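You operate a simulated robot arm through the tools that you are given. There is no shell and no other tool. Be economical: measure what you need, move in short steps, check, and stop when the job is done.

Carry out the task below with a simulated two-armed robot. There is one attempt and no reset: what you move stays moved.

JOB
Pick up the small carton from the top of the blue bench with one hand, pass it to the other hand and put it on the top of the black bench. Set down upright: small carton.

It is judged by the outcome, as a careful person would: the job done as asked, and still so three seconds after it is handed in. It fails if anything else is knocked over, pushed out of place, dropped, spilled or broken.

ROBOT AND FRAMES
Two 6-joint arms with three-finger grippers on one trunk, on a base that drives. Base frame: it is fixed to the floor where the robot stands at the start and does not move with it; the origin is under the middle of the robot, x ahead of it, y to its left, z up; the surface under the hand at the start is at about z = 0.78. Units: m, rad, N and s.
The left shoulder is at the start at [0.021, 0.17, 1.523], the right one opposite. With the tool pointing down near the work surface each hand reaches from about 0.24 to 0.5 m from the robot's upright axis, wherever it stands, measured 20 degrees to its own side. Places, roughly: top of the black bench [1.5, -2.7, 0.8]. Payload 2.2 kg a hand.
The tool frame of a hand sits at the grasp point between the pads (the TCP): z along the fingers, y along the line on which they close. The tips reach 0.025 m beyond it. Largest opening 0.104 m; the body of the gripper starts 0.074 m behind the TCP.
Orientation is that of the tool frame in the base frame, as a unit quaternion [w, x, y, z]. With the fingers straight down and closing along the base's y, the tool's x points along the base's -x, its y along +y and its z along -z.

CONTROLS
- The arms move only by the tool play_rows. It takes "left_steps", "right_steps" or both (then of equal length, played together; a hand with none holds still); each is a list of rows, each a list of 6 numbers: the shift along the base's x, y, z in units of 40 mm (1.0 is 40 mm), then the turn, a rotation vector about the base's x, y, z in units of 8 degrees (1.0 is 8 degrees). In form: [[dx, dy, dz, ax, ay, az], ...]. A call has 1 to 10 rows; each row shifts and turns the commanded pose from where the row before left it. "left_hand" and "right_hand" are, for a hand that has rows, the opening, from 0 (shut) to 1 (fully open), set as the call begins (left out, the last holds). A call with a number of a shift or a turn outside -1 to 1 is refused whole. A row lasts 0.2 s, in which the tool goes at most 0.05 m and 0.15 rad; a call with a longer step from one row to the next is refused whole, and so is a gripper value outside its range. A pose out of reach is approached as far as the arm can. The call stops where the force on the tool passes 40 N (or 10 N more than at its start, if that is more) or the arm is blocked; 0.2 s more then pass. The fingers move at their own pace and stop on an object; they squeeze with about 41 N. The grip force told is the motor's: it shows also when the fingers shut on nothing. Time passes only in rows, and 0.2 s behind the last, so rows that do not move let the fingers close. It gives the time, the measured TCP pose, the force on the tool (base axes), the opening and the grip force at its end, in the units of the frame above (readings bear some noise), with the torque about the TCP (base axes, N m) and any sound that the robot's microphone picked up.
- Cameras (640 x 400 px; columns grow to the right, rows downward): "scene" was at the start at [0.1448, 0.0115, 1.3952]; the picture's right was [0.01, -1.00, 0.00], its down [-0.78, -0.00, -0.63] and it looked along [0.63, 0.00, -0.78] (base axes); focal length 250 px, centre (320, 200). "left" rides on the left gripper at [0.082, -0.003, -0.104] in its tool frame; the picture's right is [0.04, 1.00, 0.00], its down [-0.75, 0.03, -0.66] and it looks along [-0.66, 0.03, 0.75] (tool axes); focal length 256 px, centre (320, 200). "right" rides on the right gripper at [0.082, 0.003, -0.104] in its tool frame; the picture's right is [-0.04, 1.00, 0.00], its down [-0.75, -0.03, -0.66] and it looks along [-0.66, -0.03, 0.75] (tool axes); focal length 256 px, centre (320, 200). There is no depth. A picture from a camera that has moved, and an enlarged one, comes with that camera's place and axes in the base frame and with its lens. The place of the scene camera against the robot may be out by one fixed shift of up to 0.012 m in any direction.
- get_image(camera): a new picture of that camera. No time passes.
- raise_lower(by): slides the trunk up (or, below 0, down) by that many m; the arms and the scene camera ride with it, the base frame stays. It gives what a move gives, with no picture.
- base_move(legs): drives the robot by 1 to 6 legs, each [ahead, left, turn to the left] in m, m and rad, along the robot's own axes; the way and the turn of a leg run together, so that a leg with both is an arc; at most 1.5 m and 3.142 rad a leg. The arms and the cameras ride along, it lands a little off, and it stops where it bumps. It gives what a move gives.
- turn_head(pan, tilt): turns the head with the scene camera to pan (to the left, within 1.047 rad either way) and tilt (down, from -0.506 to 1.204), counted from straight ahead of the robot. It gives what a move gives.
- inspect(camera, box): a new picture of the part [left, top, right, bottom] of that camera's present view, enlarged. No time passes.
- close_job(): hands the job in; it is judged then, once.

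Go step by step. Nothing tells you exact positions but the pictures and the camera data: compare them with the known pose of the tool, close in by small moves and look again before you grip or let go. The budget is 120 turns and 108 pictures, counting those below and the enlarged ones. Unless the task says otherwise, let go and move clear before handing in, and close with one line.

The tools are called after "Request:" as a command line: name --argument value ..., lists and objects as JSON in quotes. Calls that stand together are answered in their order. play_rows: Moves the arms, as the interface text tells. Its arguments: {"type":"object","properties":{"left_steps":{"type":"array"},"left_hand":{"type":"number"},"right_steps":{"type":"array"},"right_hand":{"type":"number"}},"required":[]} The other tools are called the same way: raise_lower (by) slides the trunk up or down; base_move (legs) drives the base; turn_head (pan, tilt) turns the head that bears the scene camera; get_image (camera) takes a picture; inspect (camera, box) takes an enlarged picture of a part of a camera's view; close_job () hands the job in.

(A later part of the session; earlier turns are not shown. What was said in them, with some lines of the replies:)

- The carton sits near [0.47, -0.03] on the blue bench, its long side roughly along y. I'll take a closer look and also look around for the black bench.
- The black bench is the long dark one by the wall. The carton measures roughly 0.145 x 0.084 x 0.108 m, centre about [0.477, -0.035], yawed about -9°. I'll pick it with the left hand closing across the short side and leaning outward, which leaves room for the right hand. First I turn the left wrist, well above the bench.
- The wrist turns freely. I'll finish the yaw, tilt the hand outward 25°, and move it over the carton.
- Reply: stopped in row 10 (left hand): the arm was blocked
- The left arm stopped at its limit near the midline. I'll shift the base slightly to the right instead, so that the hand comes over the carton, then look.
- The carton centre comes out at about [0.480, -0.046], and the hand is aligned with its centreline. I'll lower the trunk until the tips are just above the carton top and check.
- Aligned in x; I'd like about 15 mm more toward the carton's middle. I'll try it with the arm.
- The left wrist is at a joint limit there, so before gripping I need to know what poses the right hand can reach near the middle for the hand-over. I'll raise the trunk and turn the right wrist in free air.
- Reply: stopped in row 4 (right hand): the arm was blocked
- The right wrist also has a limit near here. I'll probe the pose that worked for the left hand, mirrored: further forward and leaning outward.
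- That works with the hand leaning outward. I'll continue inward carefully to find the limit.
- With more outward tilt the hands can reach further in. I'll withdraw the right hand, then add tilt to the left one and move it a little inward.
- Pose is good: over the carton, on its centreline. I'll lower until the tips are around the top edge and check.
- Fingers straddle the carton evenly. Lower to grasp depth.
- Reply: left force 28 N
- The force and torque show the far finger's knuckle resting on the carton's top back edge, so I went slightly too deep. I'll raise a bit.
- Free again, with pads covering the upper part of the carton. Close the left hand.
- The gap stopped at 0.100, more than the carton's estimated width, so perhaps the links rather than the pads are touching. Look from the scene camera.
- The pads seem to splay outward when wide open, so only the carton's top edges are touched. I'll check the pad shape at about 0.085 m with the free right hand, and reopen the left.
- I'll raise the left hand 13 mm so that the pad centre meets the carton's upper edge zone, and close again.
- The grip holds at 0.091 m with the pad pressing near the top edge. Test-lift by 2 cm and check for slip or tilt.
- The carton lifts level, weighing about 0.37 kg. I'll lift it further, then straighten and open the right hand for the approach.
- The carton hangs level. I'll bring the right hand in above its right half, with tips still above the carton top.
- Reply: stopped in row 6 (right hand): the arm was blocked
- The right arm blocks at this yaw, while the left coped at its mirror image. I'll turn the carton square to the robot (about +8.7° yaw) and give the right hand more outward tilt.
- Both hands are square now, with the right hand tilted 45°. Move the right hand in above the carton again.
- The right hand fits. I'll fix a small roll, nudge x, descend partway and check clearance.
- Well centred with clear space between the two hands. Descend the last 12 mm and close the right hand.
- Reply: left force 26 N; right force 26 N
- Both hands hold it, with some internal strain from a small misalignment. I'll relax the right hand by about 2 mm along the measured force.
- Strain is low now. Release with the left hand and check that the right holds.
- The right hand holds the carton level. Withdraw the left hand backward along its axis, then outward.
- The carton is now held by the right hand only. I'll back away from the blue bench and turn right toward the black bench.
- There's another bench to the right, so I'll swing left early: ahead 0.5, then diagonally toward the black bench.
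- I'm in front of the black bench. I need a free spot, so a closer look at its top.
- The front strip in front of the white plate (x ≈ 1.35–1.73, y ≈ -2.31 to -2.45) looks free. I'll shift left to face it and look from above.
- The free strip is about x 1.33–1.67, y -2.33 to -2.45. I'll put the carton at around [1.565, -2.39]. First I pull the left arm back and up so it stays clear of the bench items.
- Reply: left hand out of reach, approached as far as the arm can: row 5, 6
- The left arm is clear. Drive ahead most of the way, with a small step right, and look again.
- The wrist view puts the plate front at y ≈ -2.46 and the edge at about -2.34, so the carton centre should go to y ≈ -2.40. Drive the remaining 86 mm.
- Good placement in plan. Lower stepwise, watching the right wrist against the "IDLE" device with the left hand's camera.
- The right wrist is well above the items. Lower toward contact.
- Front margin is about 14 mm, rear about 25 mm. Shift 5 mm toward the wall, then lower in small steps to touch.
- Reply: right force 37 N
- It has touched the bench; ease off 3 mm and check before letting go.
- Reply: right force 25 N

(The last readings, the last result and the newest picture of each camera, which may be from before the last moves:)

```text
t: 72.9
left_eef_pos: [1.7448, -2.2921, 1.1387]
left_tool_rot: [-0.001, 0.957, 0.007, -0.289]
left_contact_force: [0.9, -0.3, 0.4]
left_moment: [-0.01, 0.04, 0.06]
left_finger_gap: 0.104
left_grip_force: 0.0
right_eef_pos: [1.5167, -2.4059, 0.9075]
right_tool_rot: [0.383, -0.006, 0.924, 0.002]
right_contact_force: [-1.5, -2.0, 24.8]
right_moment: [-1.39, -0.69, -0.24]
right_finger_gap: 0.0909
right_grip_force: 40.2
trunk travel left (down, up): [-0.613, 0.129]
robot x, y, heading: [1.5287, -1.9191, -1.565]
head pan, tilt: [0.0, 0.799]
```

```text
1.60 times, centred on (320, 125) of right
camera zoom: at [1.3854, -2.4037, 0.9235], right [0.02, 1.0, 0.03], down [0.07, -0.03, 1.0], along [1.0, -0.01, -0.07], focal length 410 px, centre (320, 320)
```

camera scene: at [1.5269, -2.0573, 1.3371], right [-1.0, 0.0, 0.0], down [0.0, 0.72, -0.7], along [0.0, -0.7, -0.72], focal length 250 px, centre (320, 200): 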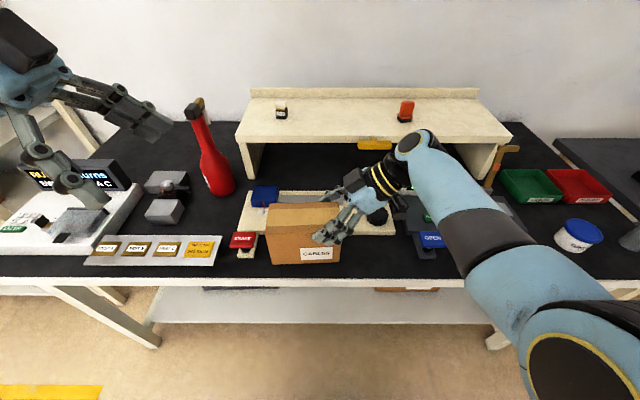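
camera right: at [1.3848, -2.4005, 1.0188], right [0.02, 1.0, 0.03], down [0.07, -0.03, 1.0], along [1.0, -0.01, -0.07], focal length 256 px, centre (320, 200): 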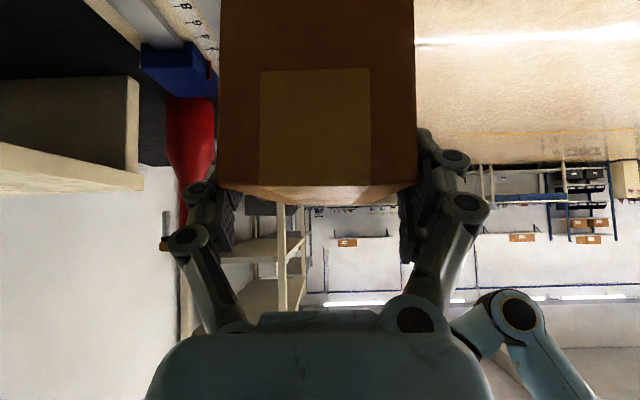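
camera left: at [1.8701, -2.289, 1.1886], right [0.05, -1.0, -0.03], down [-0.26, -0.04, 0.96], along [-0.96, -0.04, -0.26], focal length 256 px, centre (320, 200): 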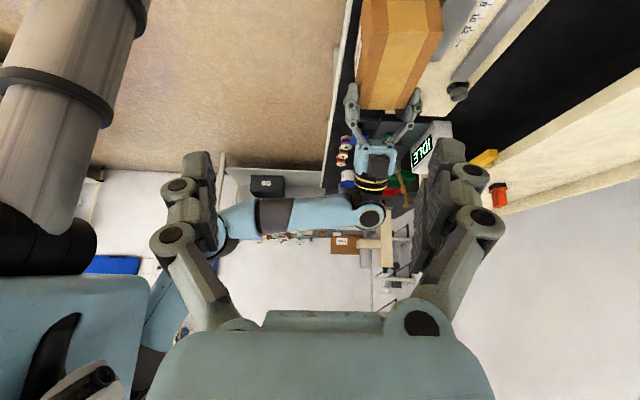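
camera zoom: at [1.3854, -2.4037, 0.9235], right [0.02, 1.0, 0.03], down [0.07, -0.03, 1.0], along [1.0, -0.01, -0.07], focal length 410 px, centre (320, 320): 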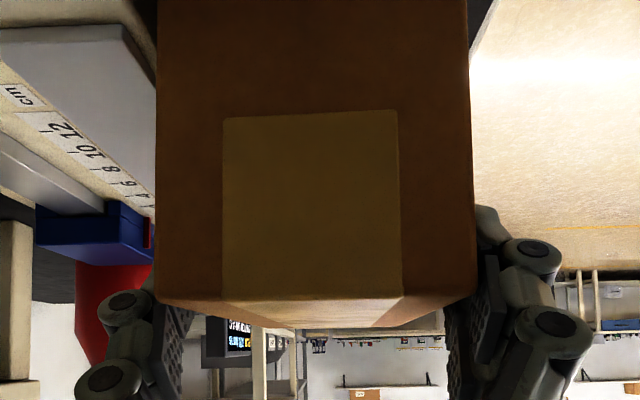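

Still pressing at 25 N; ease off 2 mm more, then open.

Request:
raise_lower --by 0.002

Request:
play_rows --right_steps '[[0, 0, 0, 0, 0, 0], [0, 0, 0, 0, 0, 0], [0, 0, 0, 0, 0, 0]]' --right_hand 1

Request:
inspect --camera "scene" --box '[220, 140, 440, 280]'

Request:
get_image --camera "right"

```text
t: 73.5
left_eef_pos: [1.7456, -2.2935, 1.1403]
left_tool_rot: [-0.002, 0.957, 0.008, -0.29]
left_contact_force: [0.2, -0.2, 0.2]
left_moment: [-0.01, 0.01, 0.02]
left_finger_gap: 0.104
left_grip_force: 0.1
right_eef_pos: [1.5167, -2.4052, 0.907]
right_tool_rot: [0.382, -0.006, 0.924, 0.004]
right_contact_force: [1.4, -4.4, 10.4]
right_moment: [-1.07, -0.68, -0.11]
right_finger_gap: 0.0908
right_grip_force: 41.0
trunk travel left (down, up): [-0.615, 0.127]
robot x, y, heading: [1.5284, -1.9149, -1.565]
head pan, tilt: [0.0, 0.799]
```

```text
t: 74.3
left_eef_pos: [1.7442, -2.2956, 1.1402]
left_tool_rot: [-0.003, 0.957, 0.008, -0.29]
left_contact_force: [0.1, -0.4, 0.7]
left_moment: [-0.02, -0.01, 0.0]
left_finger_gap: 0.1043
left_grip_force: 0.0
right_eef_pos: [1.5159, -2.4061, 0.907]
right_tool_rot: [0.382, -0.006, 0.924, 0.004]
right_contact_force: [-0.1, 0.0, -0.1]
right_moment: [-0.01, -0.03, 0.0]
right_finger_gap: 0.1042
right_grip_force: 0.1
trunk travel left (down, up): [-0.615, 0.127]
robot x, y, heading: [1.5262, -1.9179, -1.565]
head pan, tilt: [0.0, 0.799]
```

```text
2.86 times, centred on (330, 210) of scene
camera zoom: at [1.5269, -2.0571, 1.3019], right [-1.0, 0.0, 0.0], down [0.0, 0.72, -0.7], along [0.0, -0.7, -0.72], focal length 715 px, centre (291, 171)
```

zoom: 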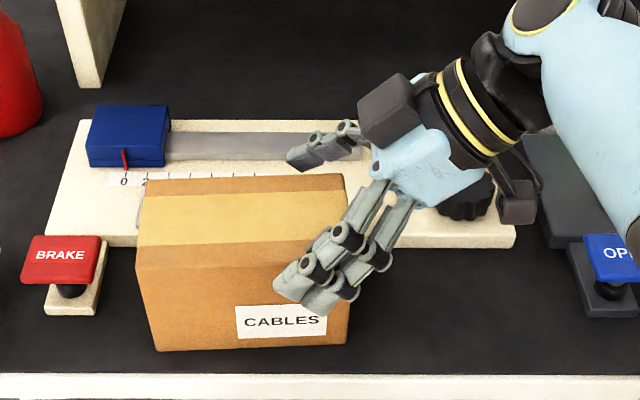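

```text
43 pictures are left
camera right: at [1.3847, -2.4042, 0.9242], right [0.02, 1.0, 0.03], down [0.07, -0.03, 1.0], along [1.0, -0.01, -0.07], focal length 256 px, centre (320, 200)
```

right: 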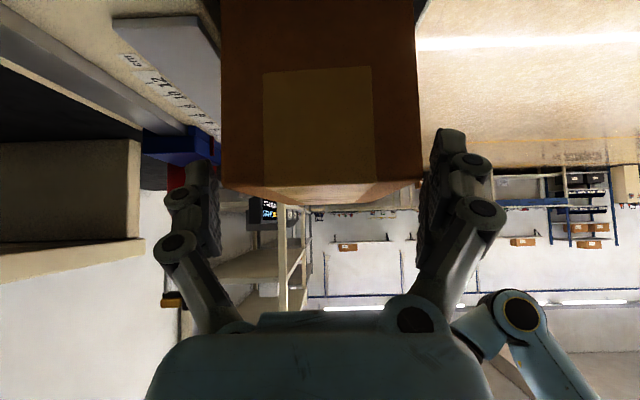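

Released; the carton stands upright and the fingers clear it on both sides. Raise the trunk straight up, then look.

Request:
raise_lower --by 0.05

Request:
raise_lower --by 0.07

Request:
base_move --legs '[[-0.3, 0, 0]]'

Request:
get_image --camera "scene"

```text
t: 75.2
left_eef_pos: [1.7443, -2.2943, 1.1905]
left_tool_rot: [-0.003, 0.957, 0.007, -0.29]
left_contact_force: [0.1, -0.2, -0.2]
left_moment: [-0.01, -0.02, -0.02]
left_finger_gap: 0.1042
left_grip_force: 0.1
right_eef_pos: [1.5162, -2.4061, 0.9578]
right_tool_rot: [0.383, -0.005, 0.924, 0.003]
right_contact_force: [-0.8, 0.4, 0.9]
right_moment: [-0.01, 0.0, -0.01]
right_finger_gap: 0.1041
right_grip_force: 0.1
trunk travel left (down, up): [-0.665, 0.077]
robot x, y, heading: [1.5307, -1.9197, -1.571]
head pan, tilt: [0.0, 0.799]
```

```text
t: 76.3
left_eef_pos: [1.7449, -2.2946, 1.2598]
left_tool_rot: [-0.003, 0.957, 0.008, -0.29]
left_contact_force: [0.0, 0.5, -0.2]
left_moment: [0.02, 0.0, 0.0]
left_finger_gap: 0.1041
left_grip_force: 0.1
right_eef_pos: [1.5174, -2.406, 1.0283]
right_tool_rot: [0.383, -0.006, 0.924, 0.004]
right_contact_force: [-0.6, -0.3, 0.3]
right_moment: [-0.01, -0.01, -0.01]
right_finger_gap: 0.104
right_grip_force: 0.0
trunk travel left (down, up): [-0.735, 0.007]
robot x, y, heading: [1.526, -1.9201, -1.568]
head pan, tilt: [0.0, 0.799]
```

```text
t: 78.3
left_eef_pos: [1.7419, -1.9906, 1.2598]
left_tool_rot: [-0.002, 0.957, 0.005, -0.29]
left_contact_force: [0.6, 0.1, 0.2]
left_moment: [-0.02, -0.01, 0.01]
left_finger_gap: 0.1039
left_grip_force: 0.1
right_eef_pos: [1.5121, -2.101, 1.0285]
right_tool_rot: [0.383, -0.003, 0.924, 0.002]
right_contact_force: [0.0, 0.1, 0.0]
right_moment: [0.01, 0.02, 0.04]
right_finger_gap: 0.1038
right_grip_force: 0.1
trunk travel left (down, up): [-0.735, 0.007]
robot x, y, heading: [1.5288, -1.6119, -1.571]
head pan, tilt: [0.0, 0.799]
```

```text
42 pictures are left
camera scene: at [1.5255, -1.7515, 1.4223], right [-1.0, 0.0, 0.0], down [0.0, 0.72, -0.7], along [0.0, -0.7, -0.72], focal length 250 px, centre (320, 200)
```

scene: 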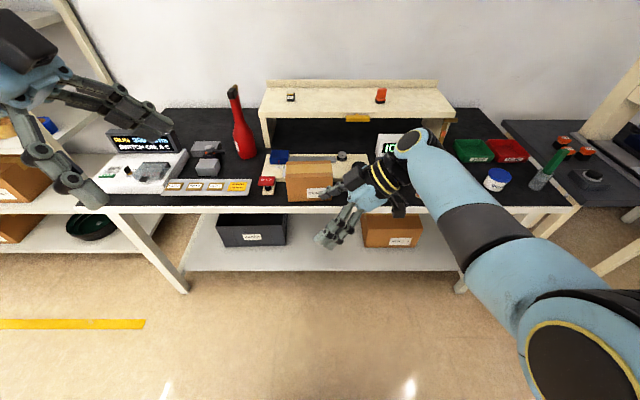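

The carton stands upright on the black bench, both hands are clear and nothing else was disturbed. Handing in.

Request:
close_job

```text
The job is handed in.
```

I picked up the small carton from the blue bench with the left hand and passed it to the right hand in the air. It now stands upright on the black bench, in the clear strip near the front edge. In the last picture nothing else looked moved. I let go, backed the robot away and handed the job in; no verdict came back.
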